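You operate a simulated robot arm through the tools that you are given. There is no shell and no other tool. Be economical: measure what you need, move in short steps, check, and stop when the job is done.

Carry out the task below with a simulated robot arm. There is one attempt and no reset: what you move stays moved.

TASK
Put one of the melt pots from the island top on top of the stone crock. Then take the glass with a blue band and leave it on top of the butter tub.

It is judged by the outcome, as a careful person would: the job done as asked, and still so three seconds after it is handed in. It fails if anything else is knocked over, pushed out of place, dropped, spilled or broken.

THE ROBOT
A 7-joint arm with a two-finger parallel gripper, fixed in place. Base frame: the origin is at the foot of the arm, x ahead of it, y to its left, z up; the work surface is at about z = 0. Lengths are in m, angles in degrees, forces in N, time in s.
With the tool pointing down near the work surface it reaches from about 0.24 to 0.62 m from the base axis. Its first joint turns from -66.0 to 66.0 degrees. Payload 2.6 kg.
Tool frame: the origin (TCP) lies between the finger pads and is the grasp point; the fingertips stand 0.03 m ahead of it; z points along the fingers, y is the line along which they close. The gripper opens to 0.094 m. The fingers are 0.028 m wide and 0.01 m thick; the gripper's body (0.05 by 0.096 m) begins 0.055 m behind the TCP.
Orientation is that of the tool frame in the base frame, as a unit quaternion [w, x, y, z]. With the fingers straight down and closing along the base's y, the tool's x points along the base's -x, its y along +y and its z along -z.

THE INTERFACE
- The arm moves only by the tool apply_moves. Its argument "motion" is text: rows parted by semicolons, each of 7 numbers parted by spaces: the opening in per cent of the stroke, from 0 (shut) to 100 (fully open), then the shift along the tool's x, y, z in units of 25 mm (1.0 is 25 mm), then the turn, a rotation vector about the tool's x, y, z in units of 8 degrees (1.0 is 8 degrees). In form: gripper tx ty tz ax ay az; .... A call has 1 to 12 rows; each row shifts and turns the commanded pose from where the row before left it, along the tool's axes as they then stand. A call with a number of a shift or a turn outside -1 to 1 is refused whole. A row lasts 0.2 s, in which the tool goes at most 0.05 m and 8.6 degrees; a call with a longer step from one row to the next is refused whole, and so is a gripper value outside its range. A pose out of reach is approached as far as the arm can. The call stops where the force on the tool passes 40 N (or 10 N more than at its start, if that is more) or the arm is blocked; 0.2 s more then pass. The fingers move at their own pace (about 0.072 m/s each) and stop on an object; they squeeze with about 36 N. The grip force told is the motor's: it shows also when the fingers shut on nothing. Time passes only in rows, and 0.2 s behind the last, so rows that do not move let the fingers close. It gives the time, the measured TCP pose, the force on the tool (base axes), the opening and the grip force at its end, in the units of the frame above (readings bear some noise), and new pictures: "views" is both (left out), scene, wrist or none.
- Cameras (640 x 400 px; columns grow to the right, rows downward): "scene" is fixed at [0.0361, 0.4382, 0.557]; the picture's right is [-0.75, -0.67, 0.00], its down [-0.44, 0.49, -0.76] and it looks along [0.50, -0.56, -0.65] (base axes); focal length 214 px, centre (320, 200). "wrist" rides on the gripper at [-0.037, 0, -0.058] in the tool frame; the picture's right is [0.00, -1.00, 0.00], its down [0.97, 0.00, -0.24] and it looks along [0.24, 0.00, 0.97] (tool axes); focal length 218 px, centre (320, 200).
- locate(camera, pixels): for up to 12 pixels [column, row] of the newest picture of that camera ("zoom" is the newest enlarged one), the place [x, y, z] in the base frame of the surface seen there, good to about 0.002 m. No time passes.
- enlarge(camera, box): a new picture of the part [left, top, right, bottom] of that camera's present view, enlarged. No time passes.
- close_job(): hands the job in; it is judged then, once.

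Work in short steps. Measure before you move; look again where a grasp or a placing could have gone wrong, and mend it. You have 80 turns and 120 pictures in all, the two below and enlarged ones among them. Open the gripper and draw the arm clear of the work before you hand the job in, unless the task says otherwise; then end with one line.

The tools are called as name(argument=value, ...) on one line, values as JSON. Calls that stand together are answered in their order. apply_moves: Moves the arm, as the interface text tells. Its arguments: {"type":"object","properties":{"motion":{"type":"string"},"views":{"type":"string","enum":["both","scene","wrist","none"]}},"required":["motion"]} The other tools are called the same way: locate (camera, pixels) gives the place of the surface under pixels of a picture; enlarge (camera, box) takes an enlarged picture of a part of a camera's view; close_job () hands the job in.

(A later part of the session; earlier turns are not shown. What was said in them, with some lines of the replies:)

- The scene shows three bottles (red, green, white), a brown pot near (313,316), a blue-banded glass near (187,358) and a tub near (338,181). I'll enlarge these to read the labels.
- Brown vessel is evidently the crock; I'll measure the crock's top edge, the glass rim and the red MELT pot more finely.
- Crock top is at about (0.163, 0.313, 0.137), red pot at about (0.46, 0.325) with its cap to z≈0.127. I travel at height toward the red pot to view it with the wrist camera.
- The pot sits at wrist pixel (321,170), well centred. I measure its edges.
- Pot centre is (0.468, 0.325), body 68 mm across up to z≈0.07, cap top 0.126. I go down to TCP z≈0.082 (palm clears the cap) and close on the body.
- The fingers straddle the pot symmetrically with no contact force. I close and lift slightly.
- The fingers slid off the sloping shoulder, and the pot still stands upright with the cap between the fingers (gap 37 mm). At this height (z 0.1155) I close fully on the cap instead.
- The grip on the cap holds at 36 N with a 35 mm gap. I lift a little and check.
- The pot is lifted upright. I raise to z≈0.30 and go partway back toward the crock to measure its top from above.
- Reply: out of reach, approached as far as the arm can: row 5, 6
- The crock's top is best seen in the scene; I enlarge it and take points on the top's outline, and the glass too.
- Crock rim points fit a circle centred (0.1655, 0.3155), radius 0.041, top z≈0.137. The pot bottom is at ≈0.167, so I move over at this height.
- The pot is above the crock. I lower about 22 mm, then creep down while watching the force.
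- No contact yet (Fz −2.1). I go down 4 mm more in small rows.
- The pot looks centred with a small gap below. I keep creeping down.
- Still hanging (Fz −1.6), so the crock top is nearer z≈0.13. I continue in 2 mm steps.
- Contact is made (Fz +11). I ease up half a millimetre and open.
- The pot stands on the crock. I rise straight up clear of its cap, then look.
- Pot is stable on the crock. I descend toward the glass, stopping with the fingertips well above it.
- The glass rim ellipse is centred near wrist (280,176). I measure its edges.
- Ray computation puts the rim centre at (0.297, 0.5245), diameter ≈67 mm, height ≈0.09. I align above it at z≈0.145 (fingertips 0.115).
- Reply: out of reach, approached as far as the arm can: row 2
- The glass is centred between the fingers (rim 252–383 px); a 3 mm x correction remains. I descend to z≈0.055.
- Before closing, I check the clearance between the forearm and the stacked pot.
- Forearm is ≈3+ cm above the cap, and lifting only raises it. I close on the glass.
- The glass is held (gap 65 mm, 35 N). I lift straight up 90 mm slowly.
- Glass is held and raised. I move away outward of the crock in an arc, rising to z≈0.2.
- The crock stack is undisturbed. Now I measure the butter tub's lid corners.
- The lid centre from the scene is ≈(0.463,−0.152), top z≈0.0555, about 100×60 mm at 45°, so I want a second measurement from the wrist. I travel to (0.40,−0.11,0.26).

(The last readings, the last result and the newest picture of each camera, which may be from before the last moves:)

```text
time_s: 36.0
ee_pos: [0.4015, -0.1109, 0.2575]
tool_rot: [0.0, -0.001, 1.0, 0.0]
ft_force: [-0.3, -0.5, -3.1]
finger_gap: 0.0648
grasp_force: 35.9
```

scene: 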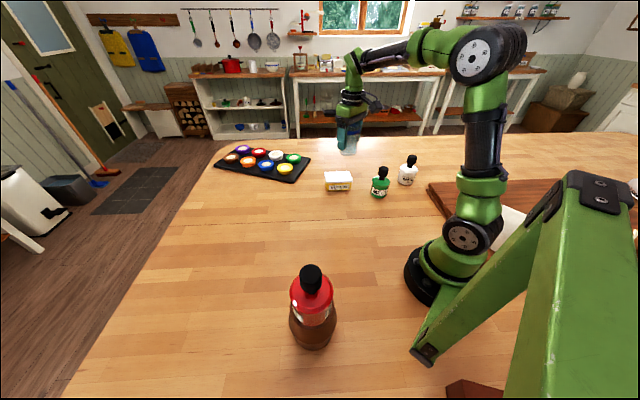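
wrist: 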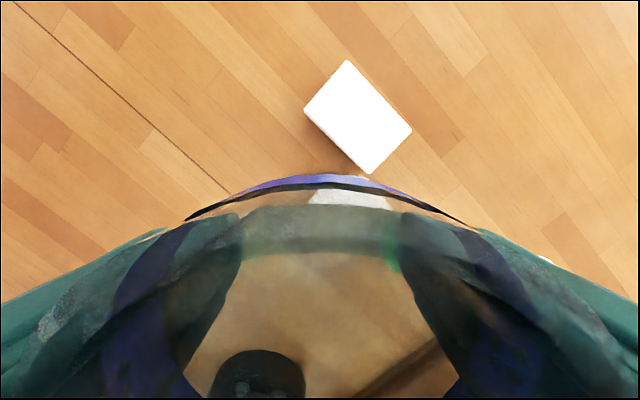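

The lid is fully visible at wrist (358,117). I measure its corners and centre.

locate(camera="wrist", pixels=[[347, 62], [307, 109], [368, 172], [409, 130], [358, 117], [327, 85], [378, 96], [338, 141], [389, 151]])

enlarge(camera="wrist", box=[290, 45, 430, 185])

```text
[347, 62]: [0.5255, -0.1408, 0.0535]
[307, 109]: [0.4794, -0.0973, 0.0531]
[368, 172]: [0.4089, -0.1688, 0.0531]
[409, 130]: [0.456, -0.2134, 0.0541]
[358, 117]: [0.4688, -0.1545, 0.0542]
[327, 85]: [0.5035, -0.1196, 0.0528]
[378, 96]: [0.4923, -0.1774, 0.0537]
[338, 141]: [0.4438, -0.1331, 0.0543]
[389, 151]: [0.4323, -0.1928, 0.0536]
```

```text
2.86 times, centred on (360, 115) of wrist
```

zoom: 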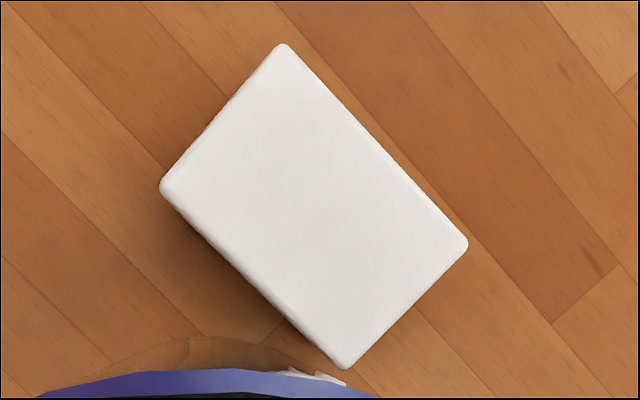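

Lid centre from above is (0.467,−0.155), 101×64 mm, top z≈0.054, so contact is expected at TCP z≈0.110. I align and descend to z≈0.13.

apply_moves(motion="0 -0.8 -0.55 0 0 0 0;0 -0.9 -0.6 0 0 0 0;0 -0.92 -0.61 0 0 0 0;0 0 0 0.8 0 0 0;0 0 0 1 0 0 0;0 0 0 1 0 0 0;0 0 0 1 0 0 0;0 0 0 0.8 0 0 0;0 0 0 0.4 0 0 0;0 0 0 0 0 0 0")

enlarge(camera="scene", box=[290, 120, 390, 210])

```text
time_s: 38.2
ee_pos: [0.4687, -0.1544, 0.1332]
tool_rot: [0.0, 0.0, 1.0, 0.001]
ft_force: [0.1, 0.6, -2.4]
finger_gap: 0.0654
grasp_force: 36.5
```

scene: 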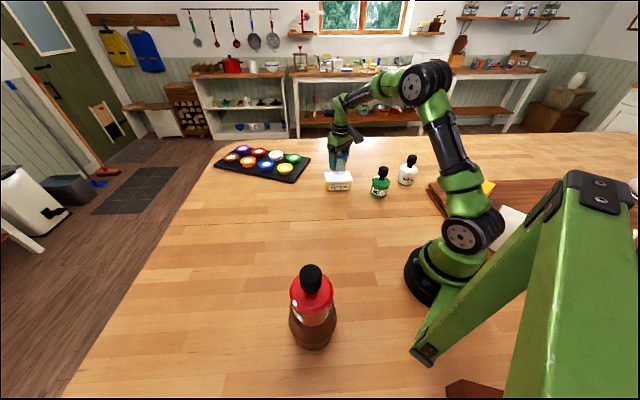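
wrist: 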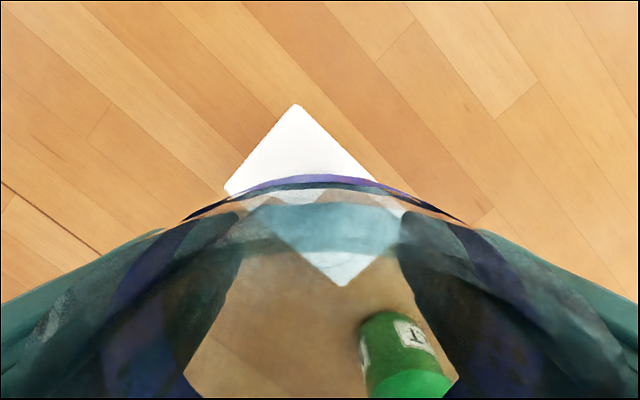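

```text
4.44 times, centred on (340, 165) of scene
```

zoom: 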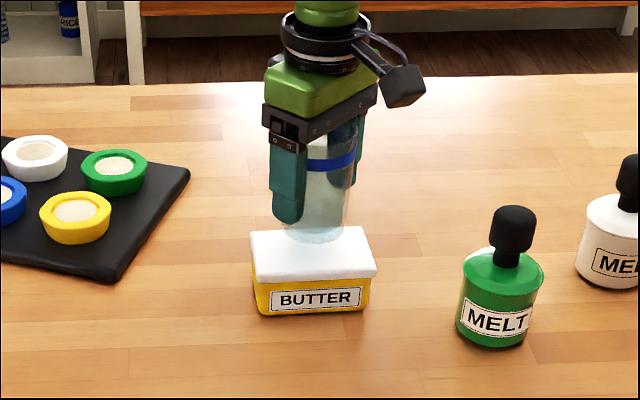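

The glass hangs above the lid's centre. I lower 18 mm, then creep to contact.

apply_moves(motion="0 0.05 0 0.3 0 0 0;0 0 0 0.3 0 0 0;0 0 0 0.12 0 0 0;0 0 0 0 0 0 0", views="none")

apply_moves(motion="0 0 0 0.08 0 0 0;0 0 0 0 0 0 0", views="none")

```text
time_s: 39.2
ee_pos: [0.4662, -0.1548, 0.1146]
tool_rot: [0.0, 0.0, 1.0, 0.0]
ft_force: [0.2, 0.5, -1.9]
finger_gap: 0.065
grasp_force: 36.2
```

```text
time_s: 39.8
ee_pos: [0.4676, -0.1546, 0.1133]
tool_rot: [-0.001, 0.001, 1.0, -0.001]
ft_force: [-0.1, -0.3, -3.0]
finger_gap: 0.0651
grasp_force: 35.7
```

apply_moves(motion="0 0 0 0.08 0 0 0;0 0 0 0 0 0 0", views="none")

enlarge(camera="scene", box=[310, 145, 370, 200])

```text
time_s: 40.4
ee_pos: [0.4675, -0.1544, 0.1103]
tool_rot: [0.0, 0.0, 1.0, 0.0]
ft_force: [0.3, -0.6, -1.9]
finger_gap: 0.0653
grasp_force: 36.1
```

```text
7.27 times, centred on (340, 172) of scene
```

zoom: 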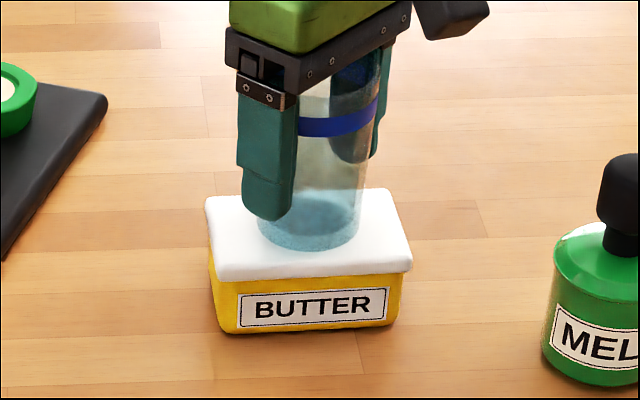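

Nearly touching, and well centred. I creep further.

apply_moves(motion="0 0 0 0.06 0 0 0;0 0 0 0 0 0 0", views="none")

```text
time_s: 41.0
ee_pos: [0.4666, -0.1545, 0.1104]
tool_rot: [0.001, 0.001, 1.0, 0.0]
ft_force: [-2.5, 0.4, 5.6]
finger_gap: 0.0652
grasp_force: 36.4
```

Contact (Fz +5.6). I open and hold still to check.

apply_moves(motion="75 0 0 0 0 0 0;85 0 0 0 0 0 0;100 0 0 0 0 0 0;100 0 0 0 0 0 0")

```text
time_s: 42.0
ee_pos: [0.4655, -0.1547, 0.1086]
tool_rot: [0.0, 0.001, 1.0, 0.0]
ft_force: [0.5, -0.1, -0.8]
finger_gap: 0.094
grasp_force: 0.1
```

scene: 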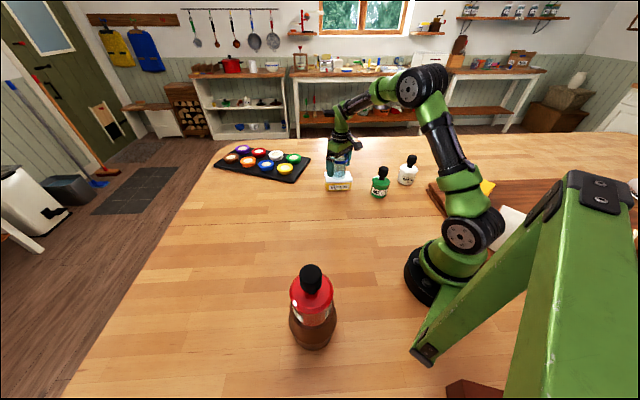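
wrist: 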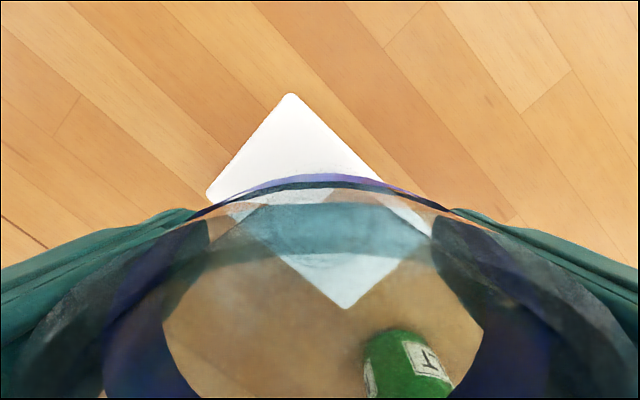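

The glass stands free. I rise straight up, then draw aside for a clear view.

apply_moves(motion="100 0 0 -0.4 0 0 0;100 0 0 -0.8 0 0 0;100 0 0 -1 0 0 0;100 0 0 -1 0 0 0;100 0 0 -1 0 0 0;100 0 0 -1 0 0 0;100 1 0 -0.6 0 0 0;100 1 1 0 0 0 0;100 0.5 1 0 0 0 0;100 0 1 0 0 0 0;100 0 1 0 0 0 0;100 0 0 0 0 0 0")

enlarge(camera="scene", box=[310, 145, 370, 200])

enlarge(camera="scene", box=[255, 255, 375, 355])

```text
time_s: 44.6
ee_pos: [0.4037, -0.0549, 0.254]
tool_rot: [0.0, 0.001, 1.0, 0.0]
ft_force: [-0.2, 0.0, 0.0]
finger_gap: 0.0942
grasp_force: 0.0
```

scene: 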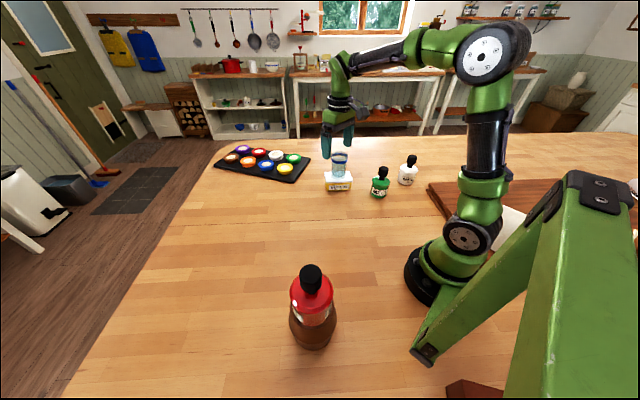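
wrist: 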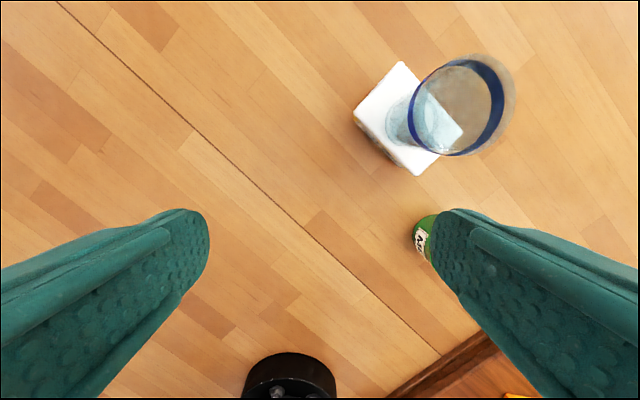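

```text
7.27 times, centred on (340, 172) of scene
```

zoom: 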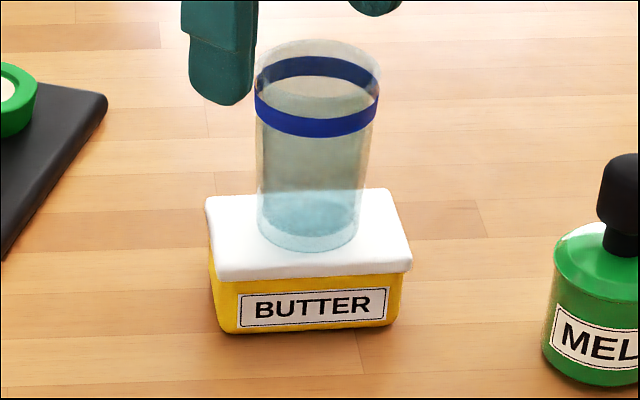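

```text
4.00 times, centred on (315, 305) of scene
```

zoom: 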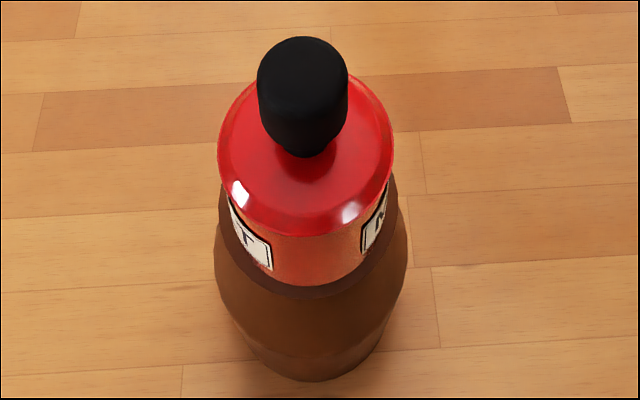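

The red pot stands centred on the crock and the glass stands upright on the butter tub. The arm is clear with the gripper open, so I hand in.

close_job()

```text
The job is handed in.
```

The red melt pot is on top of the stone crock and the blue-banded glass is on top of the butter tub; both were upright and nothing else had moved when I handed the job in.
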